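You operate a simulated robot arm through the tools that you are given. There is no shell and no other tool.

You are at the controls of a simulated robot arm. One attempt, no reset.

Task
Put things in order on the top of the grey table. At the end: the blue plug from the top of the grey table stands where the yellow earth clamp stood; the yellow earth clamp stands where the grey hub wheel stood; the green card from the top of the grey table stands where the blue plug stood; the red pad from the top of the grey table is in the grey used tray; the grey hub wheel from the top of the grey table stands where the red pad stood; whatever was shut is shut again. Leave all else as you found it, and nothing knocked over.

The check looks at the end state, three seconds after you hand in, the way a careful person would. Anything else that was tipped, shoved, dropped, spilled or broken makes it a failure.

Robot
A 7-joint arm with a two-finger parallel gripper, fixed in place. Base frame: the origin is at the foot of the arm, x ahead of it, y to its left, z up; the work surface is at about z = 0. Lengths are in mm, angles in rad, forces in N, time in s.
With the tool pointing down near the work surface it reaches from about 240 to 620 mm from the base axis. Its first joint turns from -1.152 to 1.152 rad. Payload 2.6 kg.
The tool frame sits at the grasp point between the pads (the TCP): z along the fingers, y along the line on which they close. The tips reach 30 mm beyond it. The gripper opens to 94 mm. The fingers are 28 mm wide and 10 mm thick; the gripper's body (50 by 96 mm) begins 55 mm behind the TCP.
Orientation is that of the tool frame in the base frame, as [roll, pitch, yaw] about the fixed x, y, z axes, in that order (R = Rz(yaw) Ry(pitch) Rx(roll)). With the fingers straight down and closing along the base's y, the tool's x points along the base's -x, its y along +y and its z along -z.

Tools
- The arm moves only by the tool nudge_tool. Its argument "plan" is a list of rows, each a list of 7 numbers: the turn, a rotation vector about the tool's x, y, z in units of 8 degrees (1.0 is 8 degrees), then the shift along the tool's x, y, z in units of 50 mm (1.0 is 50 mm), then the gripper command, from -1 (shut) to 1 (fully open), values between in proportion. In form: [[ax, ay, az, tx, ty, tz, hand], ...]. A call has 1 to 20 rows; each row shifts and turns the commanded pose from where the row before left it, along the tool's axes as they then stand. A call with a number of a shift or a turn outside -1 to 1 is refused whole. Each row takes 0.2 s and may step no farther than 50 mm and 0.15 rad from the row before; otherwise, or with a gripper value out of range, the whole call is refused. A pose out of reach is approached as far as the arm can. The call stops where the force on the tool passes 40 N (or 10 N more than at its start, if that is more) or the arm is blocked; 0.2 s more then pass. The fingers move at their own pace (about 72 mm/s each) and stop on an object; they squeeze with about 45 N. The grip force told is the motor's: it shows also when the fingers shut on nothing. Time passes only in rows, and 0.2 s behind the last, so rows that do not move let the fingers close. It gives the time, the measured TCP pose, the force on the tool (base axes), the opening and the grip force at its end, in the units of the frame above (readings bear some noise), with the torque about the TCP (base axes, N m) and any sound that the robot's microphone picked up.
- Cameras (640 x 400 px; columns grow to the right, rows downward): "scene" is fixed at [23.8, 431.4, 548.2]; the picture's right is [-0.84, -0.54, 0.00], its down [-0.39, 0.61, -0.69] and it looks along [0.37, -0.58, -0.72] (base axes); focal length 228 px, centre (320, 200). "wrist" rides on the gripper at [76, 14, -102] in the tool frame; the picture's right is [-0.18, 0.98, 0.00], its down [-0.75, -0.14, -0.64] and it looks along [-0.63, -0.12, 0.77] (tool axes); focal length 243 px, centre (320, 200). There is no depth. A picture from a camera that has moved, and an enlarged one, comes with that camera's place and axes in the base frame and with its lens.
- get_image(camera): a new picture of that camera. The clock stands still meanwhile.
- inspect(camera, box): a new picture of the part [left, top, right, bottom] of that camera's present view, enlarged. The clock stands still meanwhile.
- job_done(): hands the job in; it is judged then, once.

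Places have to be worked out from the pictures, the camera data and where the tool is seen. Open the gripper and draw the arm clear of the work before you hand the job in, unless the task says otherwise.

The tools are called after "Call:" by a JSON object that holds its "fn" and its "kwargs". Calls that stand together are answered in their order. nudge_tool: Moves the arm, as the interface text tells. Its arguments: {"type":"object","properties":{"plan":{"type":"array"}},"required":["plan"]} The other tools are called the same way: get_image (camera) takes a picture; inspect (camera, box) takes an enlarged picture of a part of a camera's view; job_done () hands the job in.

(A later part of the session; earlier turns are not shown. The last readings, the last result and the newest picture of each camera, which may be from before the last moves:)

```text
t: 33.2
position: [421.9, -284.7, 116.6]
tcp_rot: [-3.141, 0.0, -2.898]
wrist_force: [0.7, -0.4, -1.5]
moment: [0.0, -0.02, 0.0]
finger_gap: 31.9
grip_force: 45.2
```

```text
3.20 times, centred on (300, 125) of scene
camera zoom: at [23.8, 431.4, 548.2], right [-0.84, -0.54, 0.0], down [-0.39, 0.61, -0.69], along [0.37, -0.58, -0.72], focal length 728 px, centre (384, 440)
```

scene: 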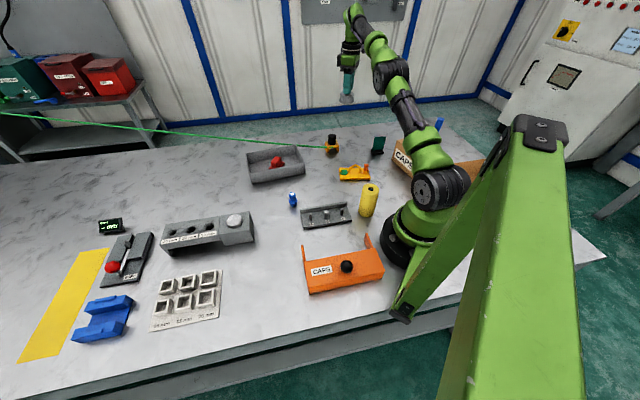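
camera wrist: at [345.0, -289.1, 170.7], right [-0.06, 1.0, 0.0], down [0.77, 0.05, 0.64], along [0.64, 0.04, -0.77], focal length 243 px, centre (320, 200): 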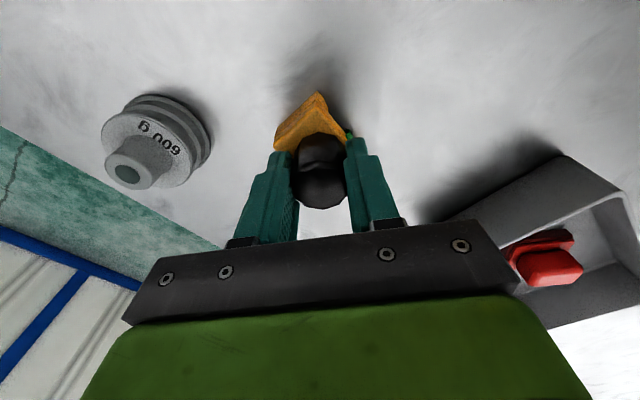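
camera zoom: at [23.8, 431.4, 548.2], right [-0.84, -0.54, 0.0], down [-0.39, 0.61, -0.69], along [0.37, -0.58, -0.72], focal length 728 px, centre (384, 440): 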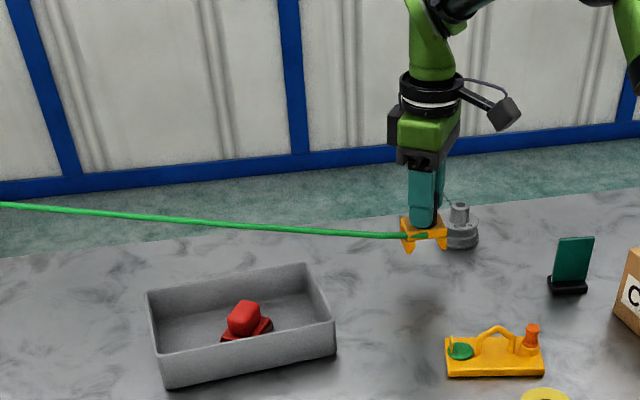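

The clamp is light (1.5 N) and the cable simply follows. I raise to z≈270 and carry it halfway, then check forces and the cable.

Call:
{"fn": "nudge_tool", "kwargs": {"plan": [[0, 0, 0, 0, 0, -0.7, -1], [0, 0, 0, 0, 0, -0.8, -1], [0, 0, 0, 0, 0, -0.8, -1], [0, 0, 0, 0, 0, -0.76, -1], [0, 0, 0, 0.018, 0.8613, 0, -1], [0, 0, 0, 0.018, 0.8613, 0, -1], [0, 0, 0, 0.018, 0.8613, 0, -1], [0, 0, 0, 0.018, 0.8613, 0, -1], [0, 0, 0, 0.018, 0.8613, 0, -1], [0, 0, 0, 0.018, 0.8613, 0, -1], [0, 0, 0, 0.018, 0.8613, 0, -1], [0, 0, 0, 0, 0, 0, -1]]}}

Call:
{"fn": "get_image", "kwargs": {"camera": "scene"}}

Call:
{"fn": "get_image", "kwargs": {"camera": "wrist"}}

```text
t: 35.8
position: [341.7, 8.5, 270.2]
tcp_rot: [3.141, 0.0, -2.898]
wrist_force: [-0.6, 0.1, -0.9]
moment: [-0.01, 0.03, 0.02]
finger_gap: 32.1
grip_force: 45.0
```

```text
taken
```

scene: 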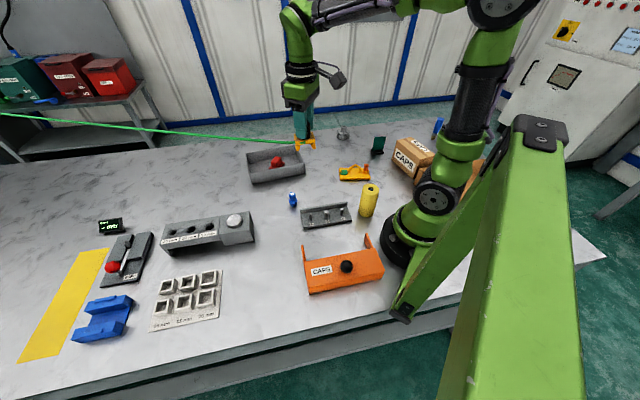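

```text
taken
camera wrist: at [264.6, 2.8, 373.7], right [-0.06, 1.0, 0.0], down [0.77, 0.05, 0.64], along [0.64, 0.04, -0.77], focal length 243 px, centre (320, 200)
```

wrist: 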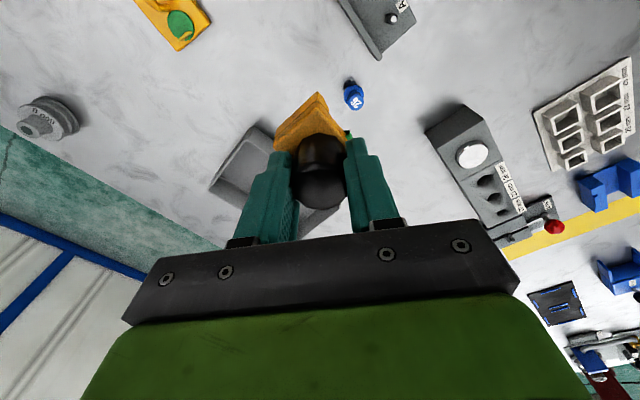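

The cable stays straight and its far end is near the left picture edge; force is negligible. I carry on to above the wheel's former place.

Call:
{"fn": "nudge_tool", "kwargs": {"plan": [[0, 0, 0, 0.0165, 0.855, 0, -1], [0, 0, 0, 0.0165, 0.855, 0, -1], [0, 0, 0, 0.0165, 0.855, 0, -1], [0, 0, 0, 0.0165, 0.855, 0, -1], [0, 0, 0, 0.0165, 0.855, 0, -1], [0, 0, 0, 0.0165, 0.855, 0, -1], [0, 0, 0, 0.0165, 0.855, 0, -1], [0, 0, 0, 0.0165, 0.855, 0, -1], [0, 0, 0, 0, 0, 0, -1]]}}

Call:
{"fn": "get_image", "kwargs": {"camera": "scene"}}

Call:
{"fn": "get_image", "kwargs": {"camera": "wrist"}}

```text
t: 37.8
position: [254.6, 338.6, 270.1]
tcp_rot: [-3.14, -0.002, -2.898]
wrist_force: [0.1, 0.2, -1.6]
moment: [0.01, 0.04, -0.04]
finger_gap: 32.0
grip_force: 45.0
```

```text
taken
```

scene: 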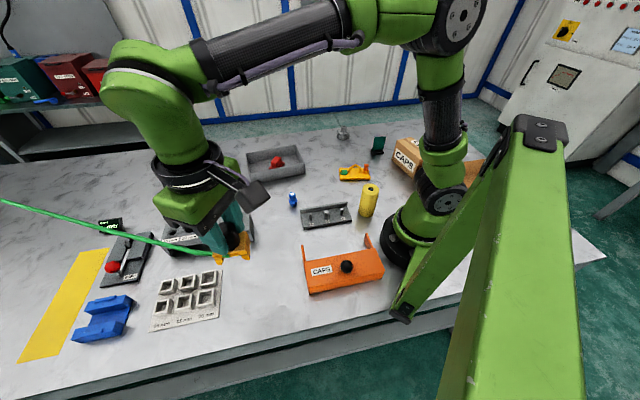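

```text
taken
camera wrist: at [176.7, 333.4, 373.8], right [-0.06, 1.0, 0.0], down [0.77, 0.04, 0.64], along [0.64, 0.04, -0.77], focal length 243 px, centre (320, 200)
```

wrist: 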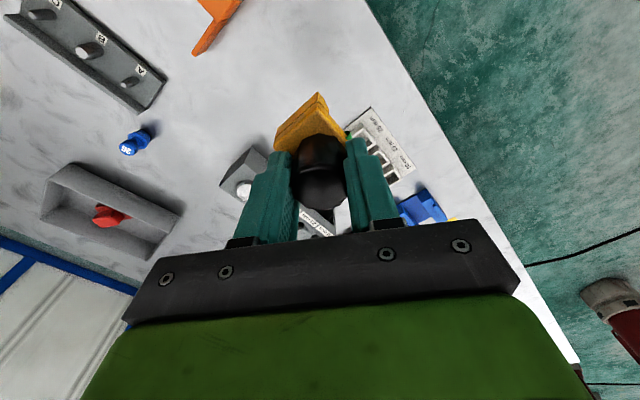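

Forces remain small. I inspect the cable's course over the grid, gauge and display before lowering.

Call:
{"fn": "inspect", "kwargs": {"camera": "scene", "box": [0, 180, 270, 345]}}

Call:
{"fn": "inspect", "kwargs": {"camera": "scene", "box": [150, 200, 280, 280]}}

```text
2.37 times, centred on (135, 262) of scene
camera zoom: at [23.7, 431.4, 548.2], right [-0.84, -0.54, 0.0], down [-0.39, 0.61, -0.69], along [0.37, -0.58, -0.72], focal length 539 px, centre (758, 52)
```

zoom: 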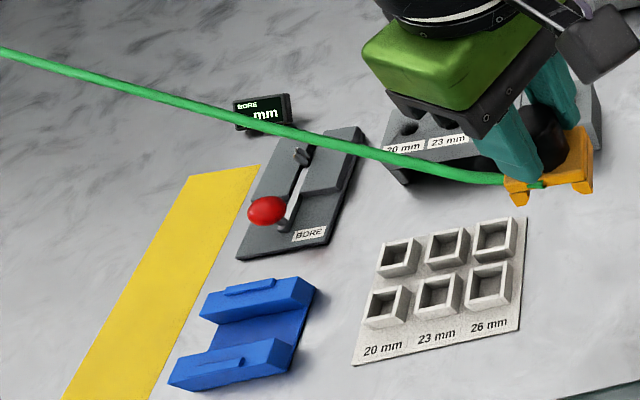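

```text
4.92 times, centred on (215, 240) of scene
camera zoom: at [23.7, 431.4, 548.2], right [-0.84, -0.54, 0.0], down [-0.39, 0.61, -0.69], along [0.37, -0.58, -0.72], focal length 1120 px, centre (837, 3)
```

zoom: 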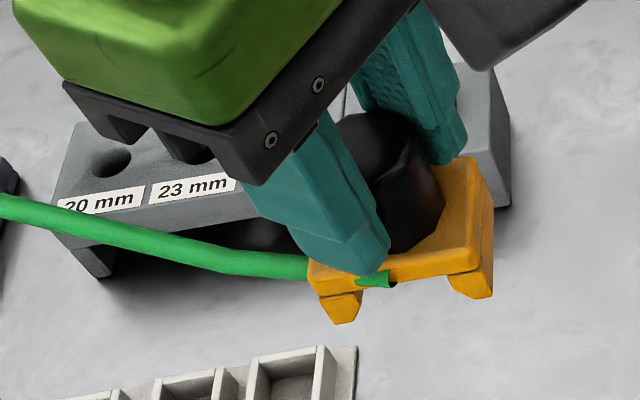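

The cable sags gently over the gauge area. I lower by about 100 mm first and look at how the cable lies relative to the gauge lever, display and grid.

Call:
{"fn": "nudge_tool", "kwargs": {"plan": [[0, 0, 0, 0.03, 0, 0.5, -1], [0, 0, 0, 0, 0, 0.5, -1], [0, 0, 0, 0, 0, 0.5, -1], [0, 0, 0, 0, 0, 0.5, -1], [0, 0, 0, 0, 0, 0, -1]]}}

Call:
{"fn": "inspect", "kwargs": {"camera": "scene", "box": [0, 180, 270, 345]}}

Call:
{"fn": "get_image", "kwargs": {"camera": "wrist"}}

```text
t: 39.0
position: [253.2, 337.4, 170.8]
tcp_rot: [-3.141, 0.0, -2.897]
wrist_force: [0.7, 0.4, -1.4]
moment: [-0.02, 0.01, 0.01]
finger_gap: 32.1
grip_force: 44.4
```

```text
2.37 times, centred on (135, 262) of scene
camera zoom: at [23.8, 431.4, 548.2], right [-0.84, -0.54, 0.0], down [-0.39, 0.61, -0.69], along [0.37, -0.58, -0.72], focal length 539 px, centre (758, 52)
```

zoom: 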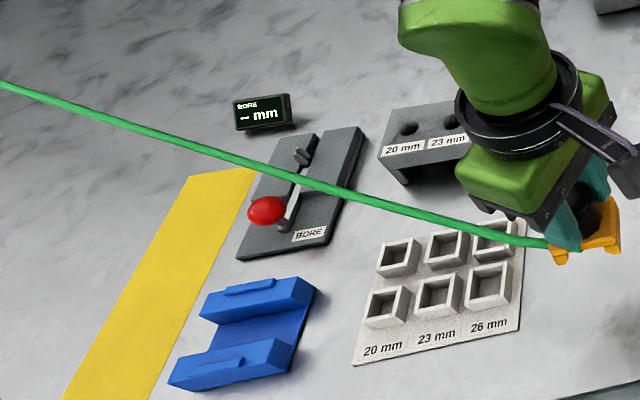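

```text
taken
camera wrist: at [175.3, 332.9, 273.6], right [-0.06, 1.0, 0.0], down [0.77, 0.05, 0.64], along [0.64, 0.04, -0.77], focal length 243 px, centre (320, 200)
```

wrist: 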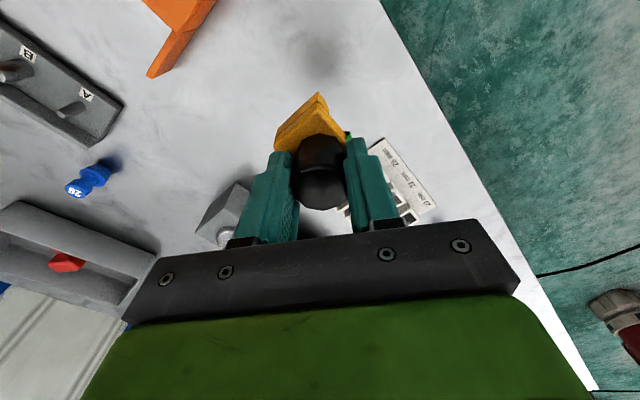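

The cable runs at about 17° heading, and with the present clamp orientation it would pass very near the gauge's red ball lever when lowered. Turning the clamp about −40° moves the cable exit so the cable passes between the ball and the slider post; I do that up here and look.

Call:
{"fn": "nudge_tool", "kwargs": {"plan": [[0, 0, 1, 0, 0, 0, -1], [0, 0, 1, 0, 0, 0, -1], [0, 0, 1, 0, 0, 0, -1], [0, 0, 1, 0, 0, 0, -1], [0, 0, 1, 0, 0, 0, -1], [0, 0, 0, 0, 0, 0, -1]]}}

Call:
{"fn": "inspect", "kwargs": {"camera": "scene", "box": [0, 180, 270, 345]}}

Call:
{"fn": "get_image", "kwargs": {"camera": "wrist"}}

```text
t: 40.4
position: [253.2, 337.8, 170.4]
tcp_rot: [-3.141, 0.0, 2.686]
wrist_force: [0.6, -0.4, -2.1]
moment: [-0.01, 0.01, 0.0]
finger_gap: 32.2
grip_force: 44.7
```

```text
2.37 times, centred on (135, 262) of scene
camera zoom: at [23.8, 431.4, 548.2], right [-0.84, -0.54, 0.0], down [-0.39, 0.61, -0.69], along [0.37, -0.58, -0.72], focal length 539 px, centre (758, 52)
```

zoom: 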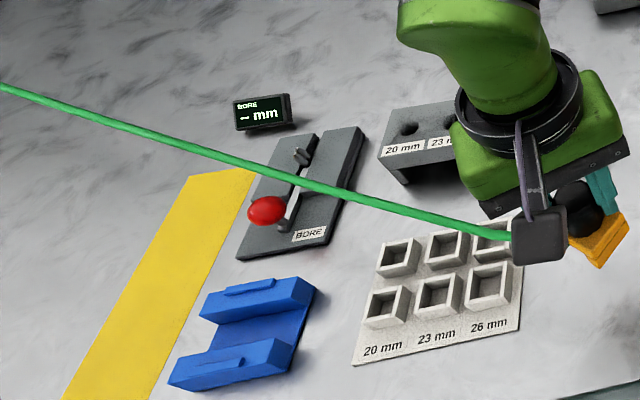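

```text
taken
camera wrist: at [190.5, 383.4, 274.1], right [0.6, 0.8, 0.0], down [0.61, -0.46, 0.64], along [0.51, -0.38, -0.77], focal length 243 px, centre (320, 200)
```

wrist: 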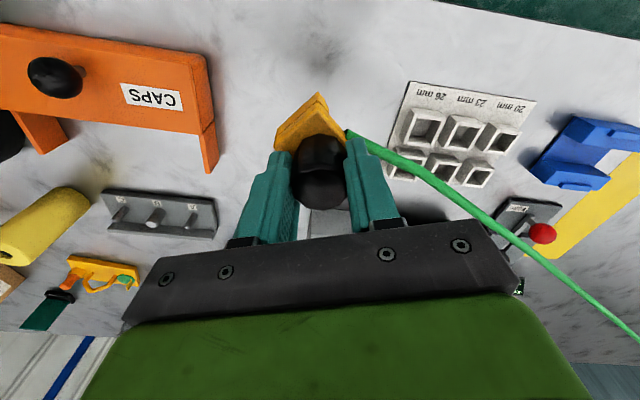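

Now both cameras see the cable: its heading is about 17.7° (y≈358+0.32·(x−268)), and the lever ball is at ≈(594,485,31). I turn a further −28° to give the ball and the slider post more clearance, then lower in steps.

Call:
{"fn": "nudge_tool", "kwargs": {"plan": [[0, 0, 0.9, 0, 0, 0, -1], [0, 0, 0.9, 0, 0, 0, -1], [0, 0, 0.9, 0, 0, 0, -1], [0, 0, 0.8, 0, 0, 0, -1], [0, 0, 0, 0, 0, 0.4, -1], [0, 0, 0, 0, 0, 0.4, -1], [0, 0, 0, 0, 0, 0.2, -1], [0, 0, 0, 0, 0, 0, -1]]}}

Call:
{"fn": "inspect", "kwargs": {"camera": "scene", "box": [0, 180, 270, 345]}}

Call:
{"fn": "get_image", "kwargs": {"camera": "wrist"}}

```text
t: 42.2
position: [253.4, 337.7, 120.1]
tcp_rot: [-3.141, 0.0, 2.199]
wrist_force: [-0.6, -0.4, -2.8]
moment: [0.03, 0.01, 0.01]
finger_gap: 32.1
grip_force: 44.8
```

```text
2.37 times, centred on (135, 262) of scene
camera zoom: at [23.8, 431.4, 548.2], right [-0.84, -0.54, 0.0], down [-0.39, 0.61, -0.69], along [0.37, -0.58, -0.72], focal length 539 px, centre (758, 52)
```

zoom: 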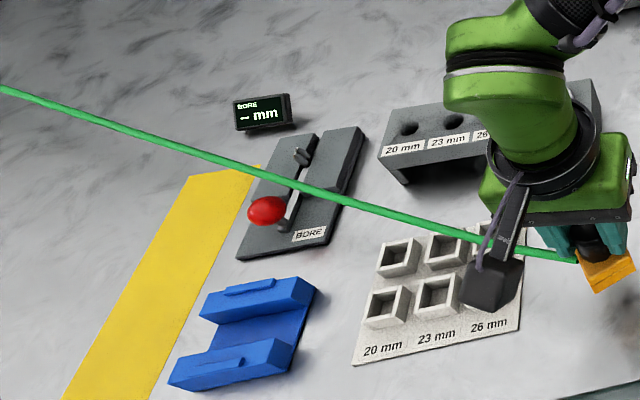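

```text
taken
camera wrist: at [220.1, 406.9, 223.4], right [0.9, 0.43, 0.0], down [0.33, -0.69, 0.64], along [0.27, -0.58, -0.77], focal length 243 px, centre (320, 200)
```

wrist: 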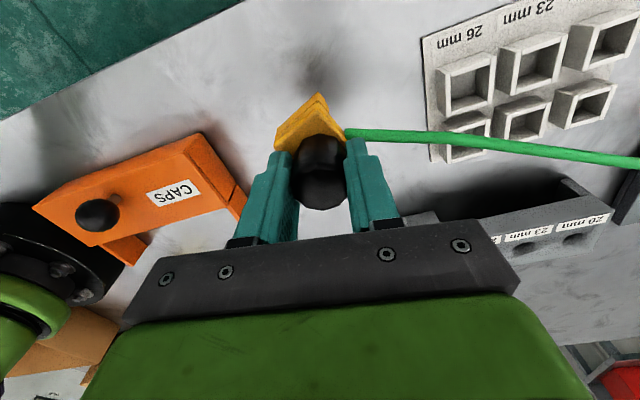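

The cable now passes clear between ball and rack end. I lower another 35 mm and re-check.

Call:
{"fn": "nudge_tool", "kwargs": {"plan": [[0, 0, 0, 0, 0, 0.25, -1], [0, 0, 0, 0, 0, 0.25, -1], [0, 0, 0, 0, 0, 0.2, -1], [0, 0, 0, 0, 0, 0, -1]]}}

Call:
{"fn": "inspect", "kwargs": {"camera": "scene", "box": [0, 180, 270, 345]}}

Call:
{"fn": "get_image", "kwargs": {"camera": "wrist"}}

```text
t: 43.2
position: [251.7, 337.0, 84.9]
tcp_rot: [3.14, -0.002, 2.199]
wrist_force: [0.0, -0.3, -2.6]
moment: [0.03, -0.01, -0.03]
finger_gap: 32.0
grip_force: 45.2
```

```text
2.37 times, centred on (135, 262) of scene
camera zoom: at [23.8, 431.4, 548.2], right [-0.84, -0.54, 0.0], down [-0.39, 0.61, -0.69], along [0.37, -0.58, -0.72], focal length 539 px, centre (758, 52)
```

zoom: 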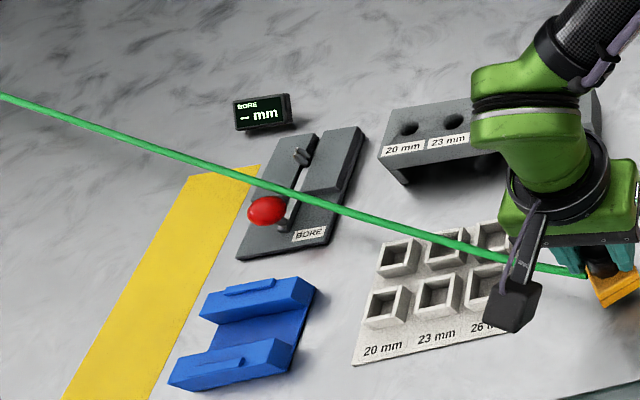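

```text
taken
camera wrist: at [219.5, 406.7, 188.4], right [0.9, 0.43, 0.0], down [0.33, -0.69, 0.64], along [0.28, -0.58, -0.77], focal length 243 px, centre (320, 200)
```

wrist: 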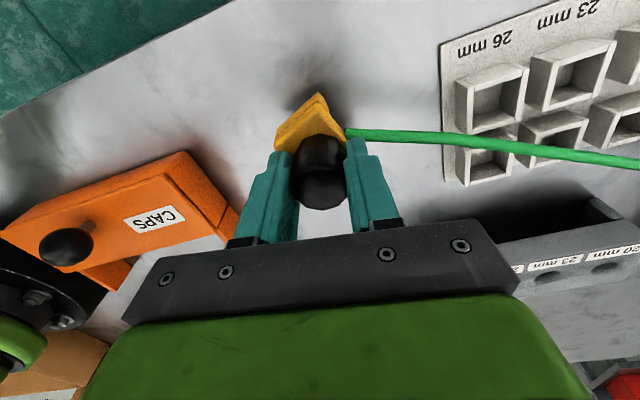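

I zoom in further on both cameras to triangulate the cable more exactly against the gauge parts.

Call:
{"fn": "inspect", "kwargs": {"camera": "scene", "box": [80, 220, 208, 300]}}

Call:
{"fn": "inspect", "kwargs": {"camera": "scene", "box": [150, 240, 278, 320]}}

Call:
{"fn": "inspect", "kwargs": {"camera": "wrist", "box": [320, 80, 640, 280]}}

```text
5.00 times, centred on (144, 260) of scene
camera zoom: at [23.8, 431.4, 548.2], right [-0.84, -0.54, 0.0], down [-0.39, 0.61, -0.69], along [0.37, -0.58, -0.72], focal length 1138 px, centre (1200, -100)
```

zoom: 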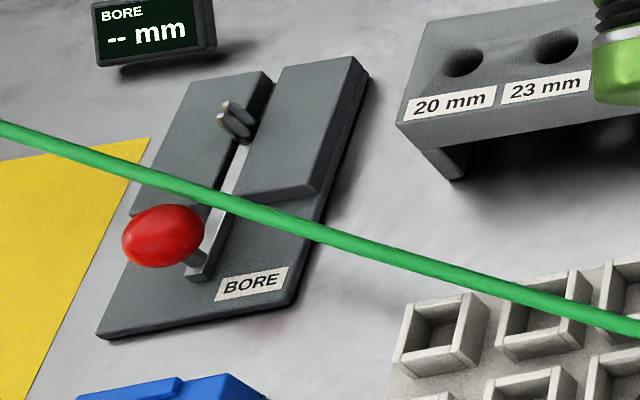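

```text
5.00 times, centred on (214, 280) of scene
camera zoom: at [23.8, 431.4, 548.2], right [-0.84, -0.54, 0.0], down [-0.39, 0.61, -0.69], along [0.37, -0.58, -0.72], focal length 1138 px, centre (850, -200)
```

zoom: 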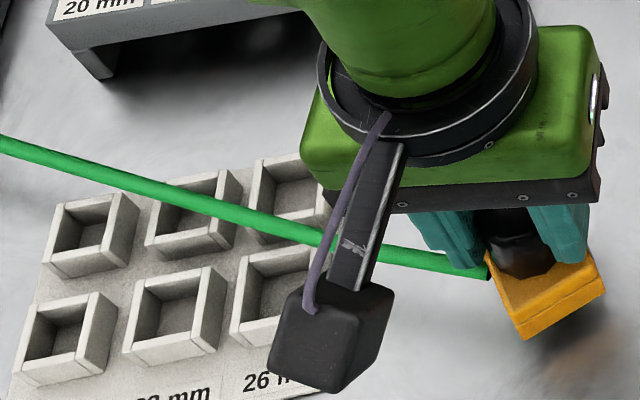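

```text
2.00 times, centred on (480, 180) of wrist
camera zoom: at [219.5, 406.7, 188.4], right [0.9, 0.43, 0.0], down [0.33, -0.69, 0.64], along [0.28, -0.58, -0.77], focal length 485 px, centre (0, 240)
```

zoom: 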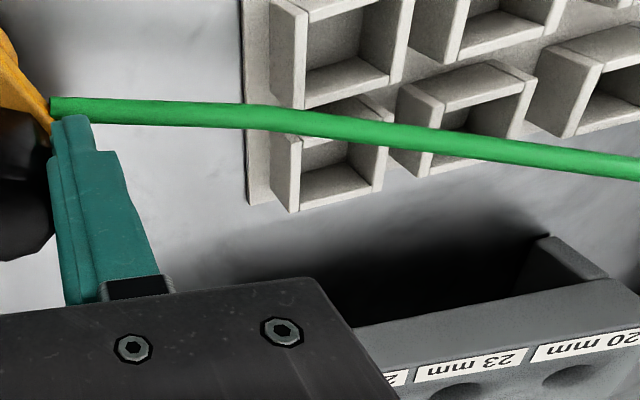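

Refined: cable exit at (267.5,352,34), heading ≈0.32–0.33, so the cable would pass only ~3–5 mm from the ball. I turn another −40° in place (still ~18 mm above the table), which puts it midway between the ball and the caliper pins.

Call:
{"fn": "nudge_tool", "kwargs": {"plan": [[0, 0, 1, 0, 0, 0, -1], [0, 0, 1, 0, 0, 0, -1], [0, 0, 1, 0, 0, 0, -1], [0, 0, 1, 0, 0, 0, -1], [0, 0, 1, 0, 0, 0, -1], [0, 0, 0, 0, 0, 0, -1]]}}

Call:
{"fn": "inspect", "kwargs": {"camera": "scene", "box": [80, 220, 208, 300]}}

Call:
{"fn": "inspect", "kwargs": {"camera": "scene", "box": [150, 220, 310, 320]}}

Call:
{"fn": "get_image", "kwargs": {"camera": "wrist"}}

```text
t: 44.6
position: [252.1, 336.9, 84.1]
tcp_rot: [3.141, -0.001, 1.499]
wrist_force: [-0.8, -0.8, -2.1]
moment: [0.02, 0.0, 0.0]
finger_gap: 31.8
grip_force: 45.3
```

```text
5.00 times, centred on (144, 260) of scene
camera zoom: at [23.8, 431.4, 548.2], right [-0.84, -0.54, 0.0], down [-0.39, 0.61, -0.69], along [0.37, -0.58, -0.72], focal length 1138 px, centre (1200, -100)
```

zoom: 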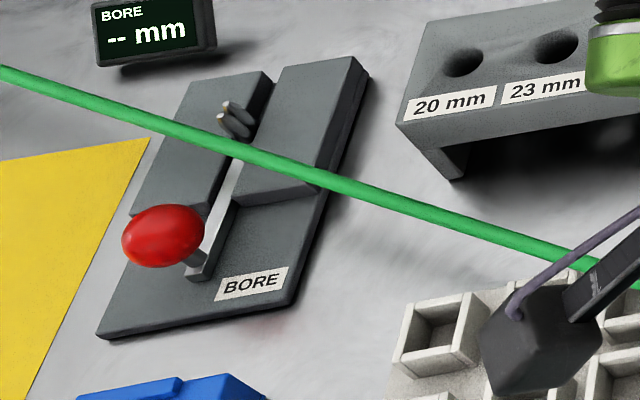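

```text
4.00 times, centred on (230, 270) of scene
camera zoom: at [23.8, 431.4, 548.2], right [-0.84, -0.54, 0.0], down [-0.39, 0.61, -0.69], along [0.37, -0.58, -0.72], focal length 910 px, centre (680, -80)
```

zoom: 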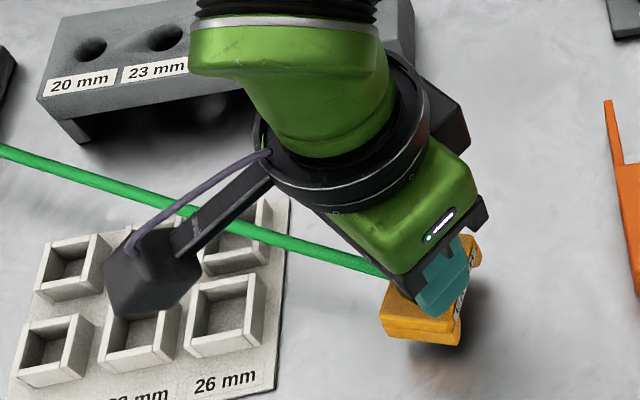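

```text
taken
camera wrist: at [272.5, 411.9, 188.9], right [0.97, -0.25, 0.0], down [-0.19, -0.74, 0.64], along [-0.16, -0.62, -0.77], focal length 243 px, centre (320, 200)
```

wrist: 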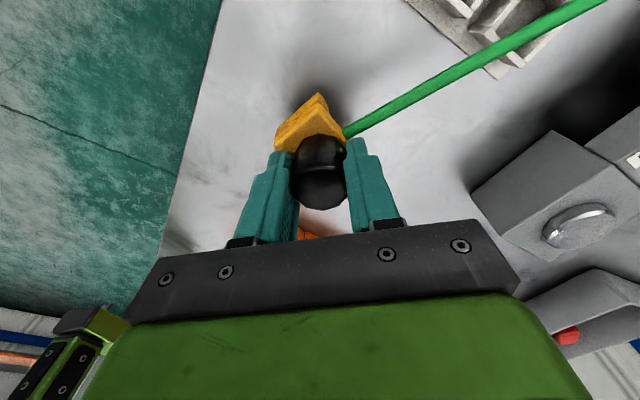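

The cable now runs midway between the ball and the pins. I lower the clamp the rest of the way, feeling for contact.

Call:
{"fn": "nudge_tool", "kwargs": {"plan": [[0, 0, 0, 0, 0, 0.15, -1], [0, 0, 0, 0, 0, 0.14, -1], [0, 0, 0, 0, 0, 0, -1]]}}

Call:
{"fn": "inspect", "kwargs": {"camera": "scene", "box": [80, 220, 208, 300]}}

Call:
{"fn": "inspect", "kwargs": {"camera": "scene", "box": [150, 220, 310, 320]}}

```text
t: 45.4
position: [252.4, 337.6, 71.0]
tcp_rot: [-3.141, -0.002, 1.502]
wrist_force: [-0.3, -0.3, -2.2]
moment: [0.03, 0.0, -0.02]
finger_gap: 32.1
grip_force: 44.7
```

```text
5.00 times, centred on (144, 260) of scene
camera zoom: at [23.8, 431.4, 548.2], right [-0.84, -0.54, 0.0], down [-0.39, 0.61, -0.69], along [0.37, -0.58, -0.72], focal length 1138 px, centre (1200, -100)
```

zoom: 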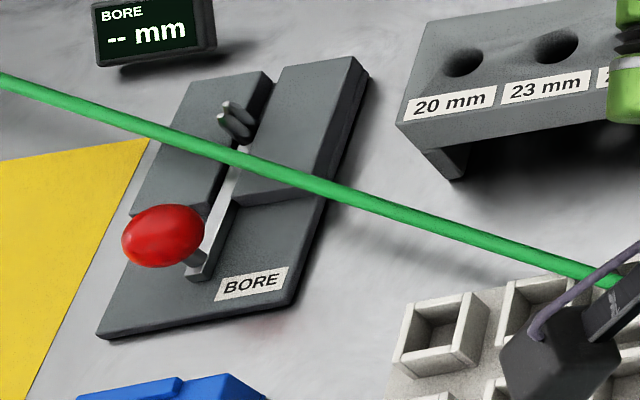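

```text
4.00 times, centred on (230, 270) of scene
camera zoom: at [23.8, 431.4, 548.2], right [-0.84, -0.54, 0.0], down [-0.39, 0.61, -0.69], along [0.37, -0.58, -0.72], focal length 910 px, centre (680, -80)
```

zoom: 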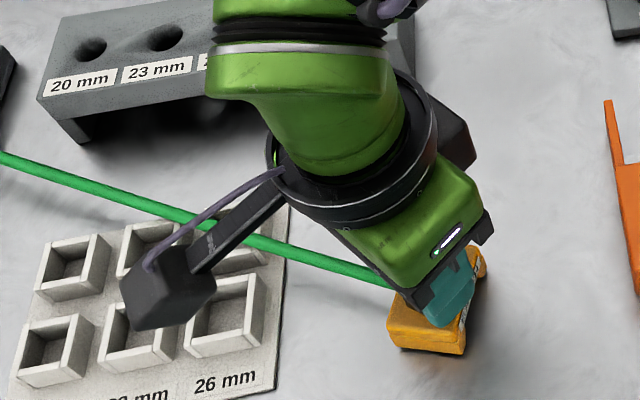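

Still free and the cable is above the fixtures (its shadow is offset). I step down the last few mm.

Call:
{"fn": "nudge_tool", "kwargs": {"plan": [[0, 0, 0, 0.01, 0.01, 0.03, -1], [0, 0, 0, 0, 0, 0.03, -1], [0, 0, 0, 0, 0, 0, -1]]}}

```text
t: 46.2
position: [253.5, 336.8, 67.1]
tcp_rot: [3.141, 0.0, 1.503]
wrist_force: [0.2, 0.6, -2.4]
moment: [0.03, -0.02, 0.01]
finger_gap: 31.9
grip_force: 45.4
```

Call:
{"fn": "nudge_tool", "kwargs": {"plan": [[0, 0, 0, 0.025, 0, 0, -1], [0, 0, 0, 0, 0, 0.02, -1], [0, 0, 0, 0, 0, 0.02, -1], [0, 0, 0, 0, 0, 0, -1]]}}

```text
t: 47.2
position: [252.6, 338.1, 65.4]
tcp_rot: [-3.142, -0.001, 1.502]
wrist_force: [-6.1, -8.5, 26.1]
moment: [-1.24, 0.19, -0.1]
finger_gap: 32.0
grip_force: 44.2
```

Firm contact (26 N). I ease up ~0.8 mm, then open just enough and rise straight up.

Call:
{"fn": "nudge_tool", "kwargs": {"plan": [[0, 0, 0, 0, 0, -0.016, -1], [0, 0, 0, 0, 0, 0, -1], [0, 0, 0, 0, 0, 0, -0.2], [0, 0, 0, 0, 0, 0, 0.0], [0, 0, 0, 0, 0, 0, 0.0]]}}

Call:
{"fn": "get_image", "kwargs": {"camera": "wrist"}}

Call:
{"fn": "inspect", "kwargs": {"camera": "scene", "box": [150, 220, 310, 320]}}

```text
t: 48.4
position: [254.1, 339.4, 66.9]
tcp_rot: [-3.142, 0.0, 1.502]
wrist_force: [-1.2, 0.2, 0.0]
moment: [-0.02, 0.01, 0.03]
finger_gap: 46.9
grip_force: 0.1
```

```text
taken
camera wrist: at [273.2, 413.5, 170.1], right [0.97, -0.25, 0.0], down [-0.19, -0.74, 0.64], along [-0.16, -0.62, -0.77], focal length 243 px, centre (320, 200)
```

wrist: 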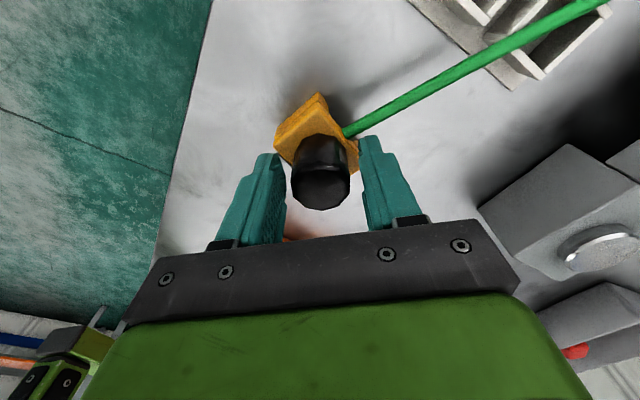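

```text
4.00 times, centred on (230, 270) of scene
camera zoom: at [23.8, 431.4, 548.2], right [-0.84, -0.54, 0.0], down [-0.39, 0.61, -0.69], along [0.37, -0.58, -0.72], focal length 910 px, centre (680, -80)
```

zoom: 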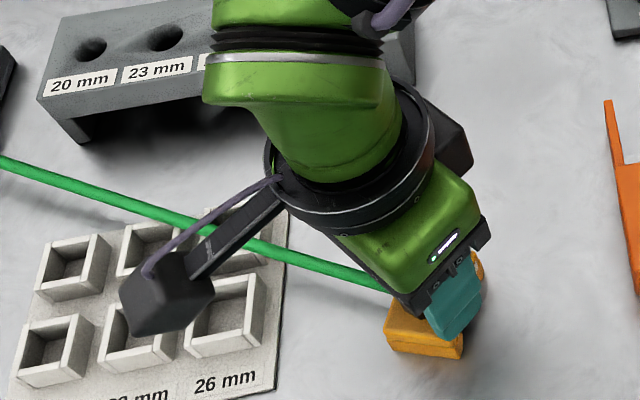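

Fingers are free of the knob and the clamp stays put. I rise straight up and take a full look.

Call:
{"fn": "nudge_tool", "kwargs": {"plan": [[0, 0, 0, 0, 0, -0.4, 0], [0, 0, 0, 0, 0, -0.8, 0], [0, 0, 0, 0, 0, -0.9, 0], [0, 0, 0, 0, 0, -0.9, 0], [0, 0, 0, 0, 0, 0, 0]]}}

Call:
{"fn": "get_image", "kwargs": {"camera": "wrist"}}

Call:
{"fn": "get_image", "kwargs": {"camera": "scene"}}

Call:
{"fn": "inspect", "kwargs": {"camera": "scene", "box": [60, 210, 316, 330]}}

```text
t: 49.6
position: [253.4, 339.8, 216.9]
tcp_rot: [-3.142, -0.001, 1.502]
wrist_force: [-0.8, -0.7, -1.1]
moment: [-0.02, -0.02, 0.0]
finger_gap: 47.1
grip_force: 0.1
```

```text
taken
camera wrist: at [272.7, 414.2, 321.0], right [0.97, -0.25, 0.0], down [-0.19, -0.74, 0.64], along [-0.16, -0.62, -0.77], focal length 243 px, centre (320, 200)
```

wrist: 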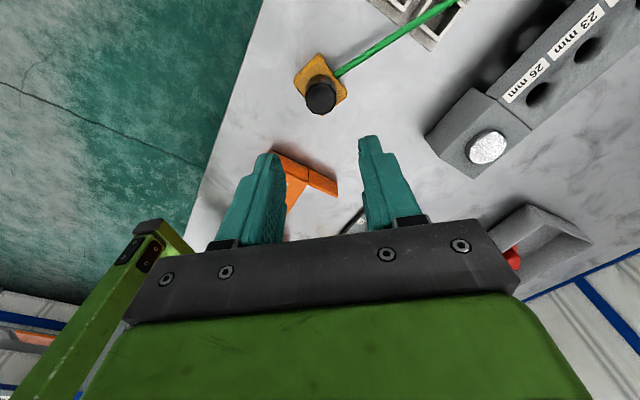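

```text
taken
```

scene: 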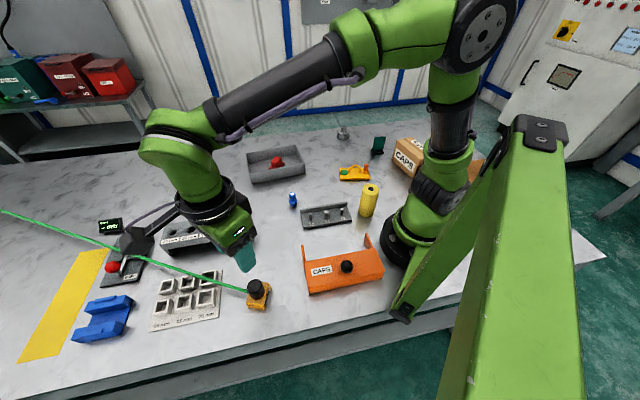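

```text
2.50 times, centred on (188, 270) of scene
camera zoom: at [23.8, 431.4, 548.2], right [-0.84, -0.54, 0.0], down [-0.39, 0.61, -0.69], along [0.37, -0.58, -0.72], focal length 569 px, centre (650, 25)
```

zoom: 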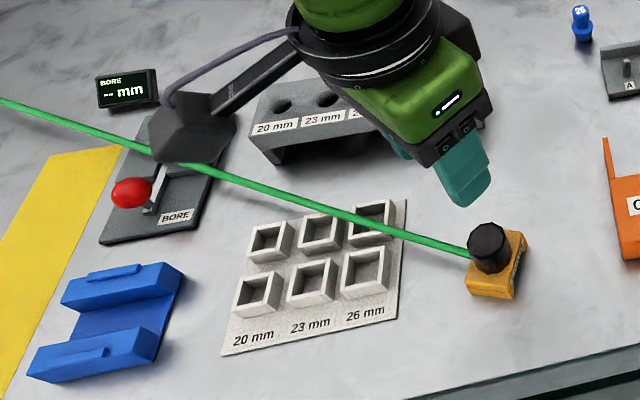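

Clamp stands upright at the wheel's place with the cable clear. Next the blue plug: I turn the wrist back to the neutral yaw and move above the plug at about (370,53).

Call:
{"fn": "nudge_tool", "kwargs": {"plan": [[0, 0, -1, 0, 0, 0, 0], [0, 0, -1, 0, 0, 0, 0], [0, 0, -1, 0, 0, 0, 0], [0, 0, -1, 0, 0, 0, 0], [0, 0, -1, 0, 0, 0, 0], [0, 0, -1, 0, 0, 0, 0], [0, 0, -1, 0, 0, 0, 0], [0, 0, -1, 0, 0, 0, 0], [0, 0, -1, 0, 0, 0, 0], [0, 0, -1, 0, 0, 0, 0], [0, 0, -1, 0, 0, 0, 0], [0, 0, -0.74, 0, 0, 0, 0], [0, 0, 0, -0.333, -0.82, 0, 0], [0, 0, 0, -0.333, -0.82, 0, 0], [0, 0, 0, -0.333, -0.82, 0, 0], [0, 0, 0, -0.333, -0.82, 0, 0], [0, 0, 0, -0.333, -0.82, 0, 0], [0, 0, 0, -0.333, -0.82, 0, 0], [0, 0, 0, -0.333, -0.82, 0, 0], [0, 0, 0, 0, 0, 0, 0]]}}

Call:
{"fn": "get_image", "kwargs": {"camera": "wrist"}}

Call:
{"fn": "inspect", "kwargs": {"camera": "wrist", "box": [240, 30, 400, 130]}}

Call:
{"fn": "inspect", "kwargs": {"camera": "scene", "box": [230, 150, 390, 250]}}

```text
t: 53.8
position: [370.9, 51.3, 216.6]
tcp_rot: [3.141, 0.001, 3.141]
wrist_force: [-0.6, 0.2, 0.3]
moment: [-0.01, -0.01, 0.03]
finger_gap: 46.9
grip_force: 0.0
```

```text
taken
camera wrist: at [294.1, 64.9, 320.3], right [0.19, 0.98, 0.0], down [0.75, -0.14, 0.64], along [0.63, -0.12, -0.77], focal length 243 px, centre (320, 200)
```

wrist: 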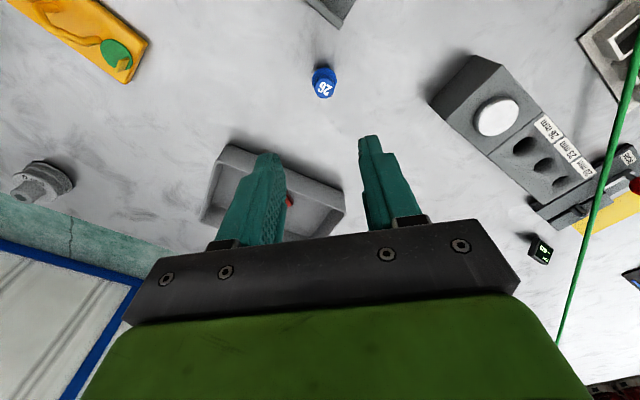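

```text
4.00 times, centred on (320, 80) of wrist
camera zoom: at [294.1, 64.9, 320.3], right [0.19, 0.98, 0.0], down [0.75, -0.14, 0.64], along [0.63, -0.12, -0.77], focal length 970 px, centre (320, 680)
```

zoom: 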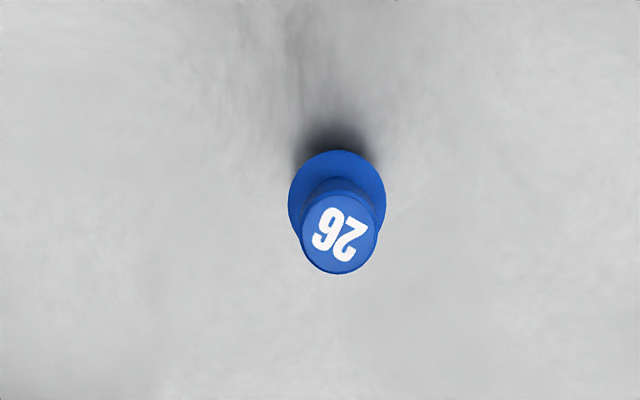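

```text
4.00 times, centred on (310, 200) of scene
camera zoom: at [23.8, 431.3, 548.2], right [-0.84, -0.54, 0.0], down [-0.39, 0.61, -0.69], along [0.37, -0.58, -0.72], focal length 910 px, centre (360, 200)
```

zoom: 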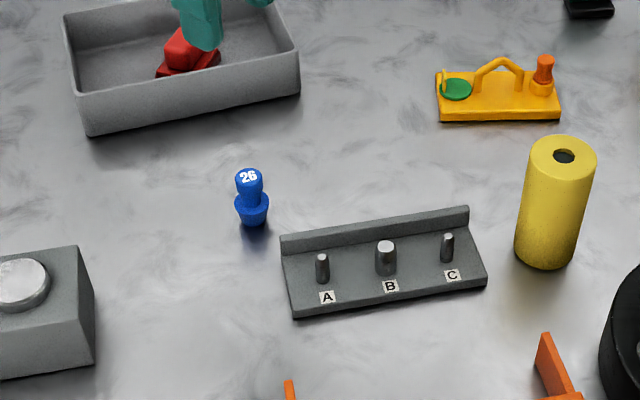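

Plug: centre ≈(365.6,56.2), flange ⌀28 at z≈18, cap ⌀20 with top at ≈52 mm. I shift over it and descend to TCP z≈57 (tips ≈27, above the flange), then check before closing.

Call:
{"fn": "nudge_tool", "kwargs": {"plan": [[0, 0, 0, 0.1, 0.1, 0.6, 0], [0, 0, 0, 0, 0, 0.9, 0], [0, 0, 0, 0, 0, 0.9, 0], [0, 0, 0, 0, 0, 0.79, 0], [0, 0, 0, 0, 0, 0, 0]]}}

Call:
{"fn": "get_image", "kwargs": {"camera": "wrist"}}

Call:
{"fn": "inspect", "kwargs": {"camera": "scene", "box": [230, 150, 390, 250]}}

```text
t: 55.0
position: [365.6, 57.0, 56.7]
tcp_rot: [-3.142, 0.001, 3.14]
wrist_force: [0.2, 0.8, 0.2]
moment: [-0.04, -0.03, 0.03]
finger_gap: 47.1
grip_force: 0.1
```

```text
taken
camera wrist: at [289.1, 70.5, 160.6], right [0.19, 0.98, 0.0], down [0.75, -0.14, 0.64], along [0.63, -0.12, -0.77], focal length 243 px, centre (320, 200)
```

wrist: 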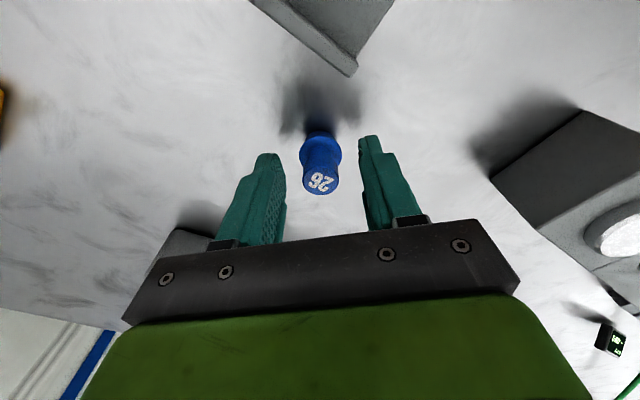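

```text
4.00 times, centred on (310, 200) of scene
camera zoom: at [23.8, 431.4, 548.2], right [-0.84, -0.54, 0.0], down [-0.39, 0.61, -0.69], along [0.37, -0.58, -0.72], focal length 910 px, centre (360, 200)
```

zoom: 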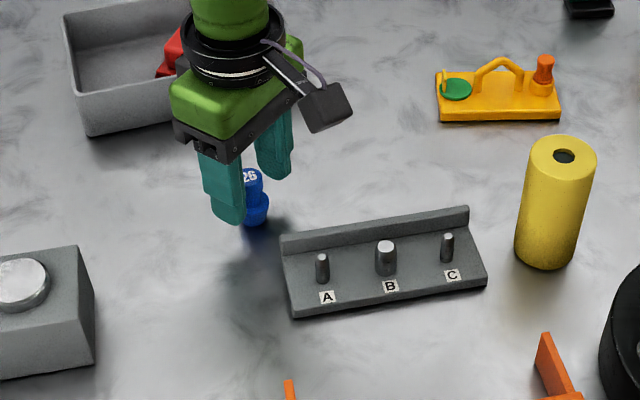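

The plug is centred between the fingers. I close on its cap and lift a little to check the hold.

Call:
{"fn": "nudge_tool", "kwargs": {"plan": [[0, 0, 0, 0, 0, 0, -1], [0, 0, 0, 0, 0, 0, -1], [0, 0, 0, 0, 0, 0, -1], [0, 0, 0, 0, 0, 0, -1]]}}

Call:
{"fn": "get_image", "kwargs": {"camera": "wrist"}}

```text
t: 56.0
position: [365.3, 57.2, 57.4]
tcp_rot: [3.141, -0.001, 3.14]
wrist_force: [-0.3, -0.1, 0.2]
moment: [-0.01, 0.0, -0.01]
finger_gap: 18.7
grip_force: 44.6
```

```text
taken
camera wrist: at [289.1, 70.4, 161.1], right [0.19, 0.98, 0.0], down [0.75, -0.14, 0.64], along [0.63, -0.12, -0.77], focal length 243 px, centre (320, 200)
```

wrist: 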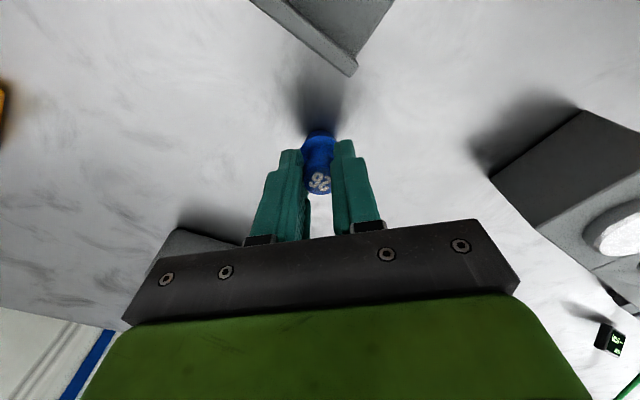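

Plug gripped (18.7 mm) at (365.4,57.1) — its recorded place. I lift to z≈220 and carry it to over the clamp's former place (423,-284).

Call:
{"fn": "nudge_tool", "kwargs": {"plan": [[0, 0, 0, 0, 0, -0.3, -1], [0, 0, 0, 0, 0, -0.7, -1], [0, 0, 0, 0, 0, -0.8, -1], [0, 0, 0, 0, 0, -0.8, -1], [0, 0, 0, 0, 0, -0.66, -1], [0, 0, 0, -0.144, -0.853, 0, -1], [0, 0, 0, -0.144, -0.853, 0, -1], [0, 0, 0, -0.144, -0.853, 0, -1], [0, 0, 0, -0.144, -0.853, 0, -1], [0, 0, 0, -0.144, -0.853, 0, -1], [0, 0, 0, -0.144, -0.853, 0, -1], [0, 0, 0, -0.144, -0.853, 0, -1], [0, 0, 0, -0.144, -0.853, 0, -1], [0, 0, 0, 0, 0, 0, -1]]}}

Call:
{"fn": "get_image", "kwargs": {"camera": "wrist"}}

Call:
{"fn": "get_image", "kwargs": {"camera": "scene"}}

```text
t: 59.0
position: [423.4, -284.3, 221.4]
tcp_rot: [3.14, -0.001, 3.139]
wrist_force: [0.4, 0.1, -0.7]
moment: [0.0, -0.01, 0.01]
finger_gap: 18.9
grip_force: 45.2
```

```text
taken
camera wrist: at [347.2, -270.6, 324.3], right [0.18, 0.98, 0.0], down [0.75, -0.14, 0.64], along [0.63, -0.12, -0.77], focal length 243 px, centre (320, 200)
```

wrist: 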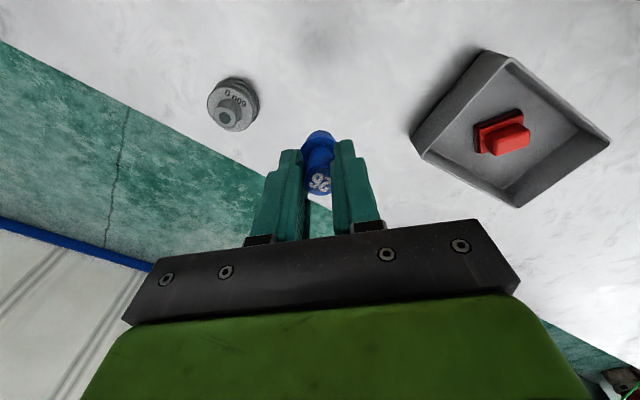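

```text
taken
```

scene: 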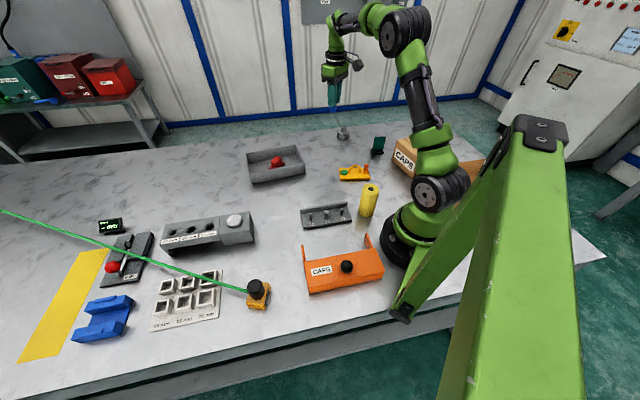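

The plug is held and the target spot is free. I lower to a few mm above the table.

Call:
{"fn": "nudge_tool", "kwargs": {"plan": [[0, 0, 0, 0, 0, 0.6, -1], [0, 0, 0, 0, 0, 0.8, -1], [0, 0, 0, 0, 0, 0.9, -1], [0, 0, 0, 0, 0, 0.6, -1], [0, 0, 0, 0, 0, 0.3, -1], [0, 0, 0, 0, 0, 0, -1]]}}

Call:
{"fn": "inspect", "kwargs": {"camera": "scene", "box": [290, 90, 418, 170]}}

```text
t: 60.4
position: [420.7, -282.3, 60.0]
tcp_rot: [3.141, 0.0, 3.14]
wrist_force: [0.1, 0.5, -1.2]
moment: [0.01, -0.01, 0.01]
finger_gap: 18.7
grip_force: 44.8
```

```text
5.00 times, centred on (354, 130) of scene
camera zoom: at [23.8, 431.4, 548.2], right [-0.84, -0.54, 0.0], down [-0.39, 0.61, -0.69], along [0.37, -0.58, -0.72], focal length 1138 px, centre (150, 550)
```

zoom: 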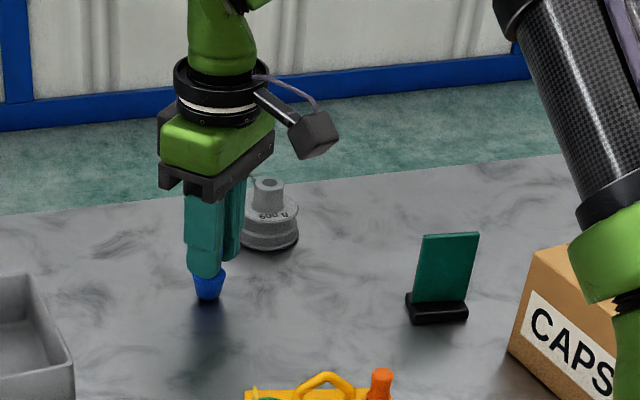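

Call:
{"fn": "nudge_tool", "kwargs": {"plan": [[0, 0, 0, 0, 0, 0.03, -1], [0, 0, 0, 0, 0, 0.02, -1], [0, 0, 0, 0, 0, 0, -1]]}}

```text
t: 61.2
position: [423.0, -284.0, 56.3]
tcp_rot: [-3.141, 0.001, 3.141]
wrist_force: [-0.5, -0.7, 0.1]
moment: [0.02, -0.02, 0.01]
finger_gap: 19.0
grip_force: 45.0
```

Call:
{"fn": "nudge_tool", "kwargs": {"plan": [[0, 0, 0, 0, 0, 0.02, -1], [0, 0, 0, 0, 0, 0, -1]]}}

```text
t: 61.8
position: [421.4, -284.4, 56.2]
tcp_rot: [3.141, 0.002, 3.141]
wrist_force: [-1.0, 0.3, 6.2]
moment: [0.04, 0.05, 0.03]
finger_gap: 18.7
grip_force: 44.8
```

The plug touches the table (6 N). I ease up slightly, open, and rise straight up.

Call:
{"fn": "nudge_tool", "kwargs": {"plan": [[0, 0, 0, 0, 0, -0.008, -1], [0, 0, 0, 0, 0, 0, -0.4], [0, 0, 0, 0, 0, 0, -0.1], [0, 0, 0, 0, 0, 0, -0.1], [0, 0, 0, 0, 0, -0.4, -0.1], [0, 0, 0, 0, 0, -0.8, -0.1], [0, 0, 0, 0, 0, -0.9, -0.1], [0, 0, 0, 0, 0, -0.9, -0.1], [0, 0, 0, 0, 0, 0, -0.1]]}}

Call:
{"fn": "get_image", "kwargs": {"camera": "wrist"}}

Call:
{"fn": "inspect", "kwargs": {"camera": "scene", "box": [290, 90, 418, 170]}}

```text
t: 63.8
position: [421.1, -283.8, 207.0]
tcp_rot: [3.142, -0.001, 3.14]
wrist_force: [-0.2, 0.2, 0.1]
moment: [0.05, -0.02, 0.03]
finger_gap: 42.2
grip_force: 0.1
```

```text
taken
camera wrist: at [345.5, -270.1, 310.3], right [0.19, 0.98, 0.0], down [0.75, -0.14, 0.64], along [0.63, -0.12, -0.77], focal length 243 px, centre (320, 200)
```

wrist: 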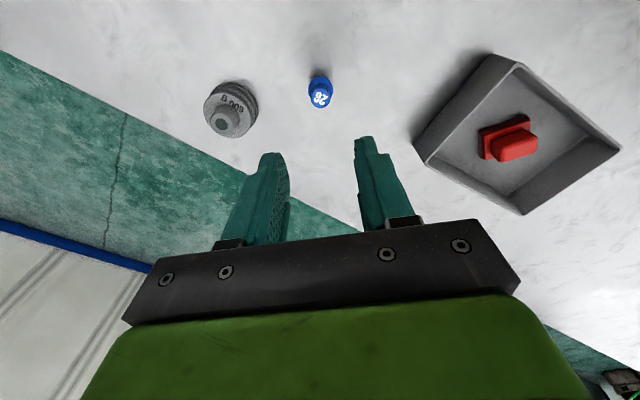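

```text
5.00 times, centred on (354, 130) of scene
camera zoom: at [23.8, 431.4, 548.2], right [-0.84, -0.54, 0.0], down [-0.39, 0.61, -0.69], along [0.37, -0.58, -0.72], focal length 1138 px, centre (150, 550)
```

zoom: 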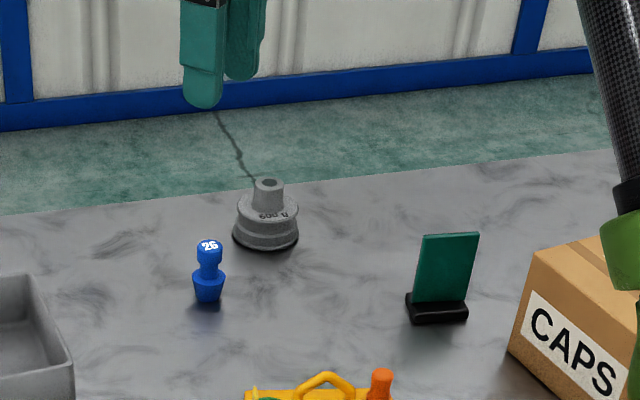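

The plug stands at the clamp's former place. Last is the green card near (256,-372); I move above it and turn the gripper ~39° so the fingers close across its thin side.

Call:
{"fn": "nudge_tool", "kwargs": {"plan": [[0, 0, 0, 0.66, -0.352, 0, 0.1], [0, 0, 0, 0.66, -0.352, 0, 0.1], [0, 0, 0, 0.66, -0.352, 0, 0.1], [0, 0, 0, 0.66, -0.352, 0, 0.1], [0, 0, 0, 0.66, -0.352, 0, 0.1], [0, 0, -0.98, 0, 0, 0, 0.1], [0, 0, -0.98, 0, 0, 0, 0.1], [0, 0, -0.98, 0, 0, 0, 0.1], [0, 0, -0.98, 0, 0, 0, 0.1], [0, 0, -0.98, 0, 0, 0, 0.1], [0, 0, 0, 0, 0, 0, 0.1]]}}

Call:
{"fn": "get_image", "kwargs": {"camera": "wrist"}}

Call:
{"fn": "inspect", "kwargs": {"camera": "wrist", "box": [240, 20, 400, 140]}}

Call:
{"fn": "inspect", "kwargs": {"camera": "scene", "box": [320, 80, 448, 180]}}

```text
t: 66.2
position: [257.0, -372.2, 206.9]
tcp_rot: [-3.141, -0.002, -2.457]
wrist_force: [0.0, 0.2, 0.4]
moment: [-0.03, -0.01, 0.03]
finger_gap: 51.9
grip_force: 0.0
```

```text
taken
camera wrist: at [188.8, -409.4, 310.4], right [-0.48, 0.88, 0.0], down [0.67, 0.37, 0.64], along [0.56, 0.31, -0.77], focal length 243 px, centre (320, 200)
```

wrist: 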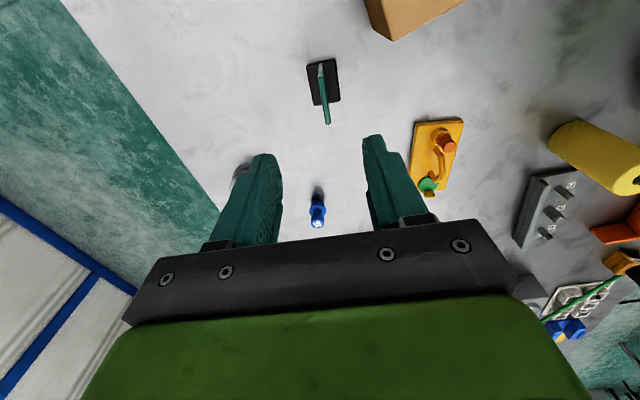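

```text
3.33 times, centred on (320, 80) of wrist
camera zoom: at [188.8, -409.4, 310.4], right [-0.48, 0.88, 0.0], down [0.67, 0.37, 0.64], along [0.56, 0.31, -0.77], focal length 809 px, centre (320, 600)
```

zoom: 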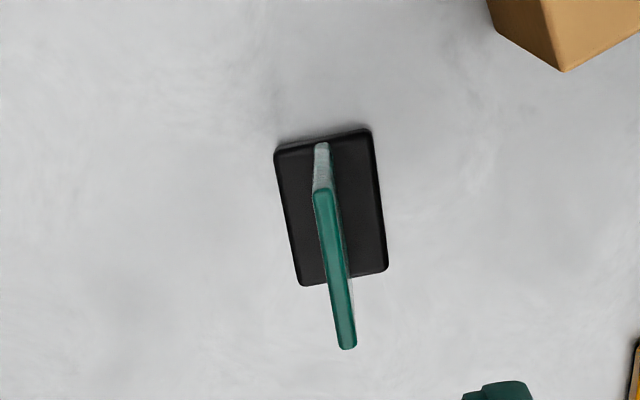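

```text
4.00 times, centred on (384, 130) of scene
camera zoom: at [23.8, 431.4, 548.2], right [-0.84, -0.54, 0.0], down [-0.39, 0.61, -0.69], along [0.37, -0.58, -0.72], focal length 910 px, centre (64, 480)
```

zoom: 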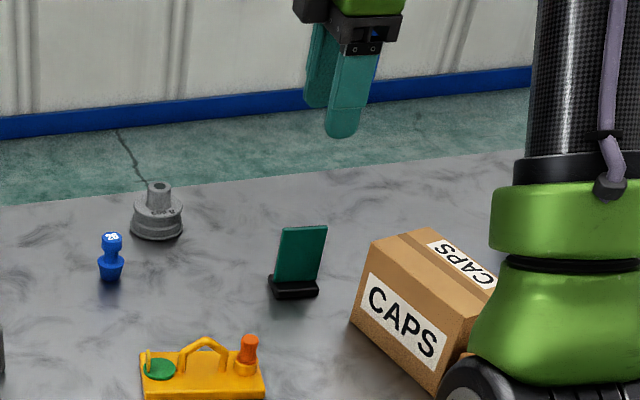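

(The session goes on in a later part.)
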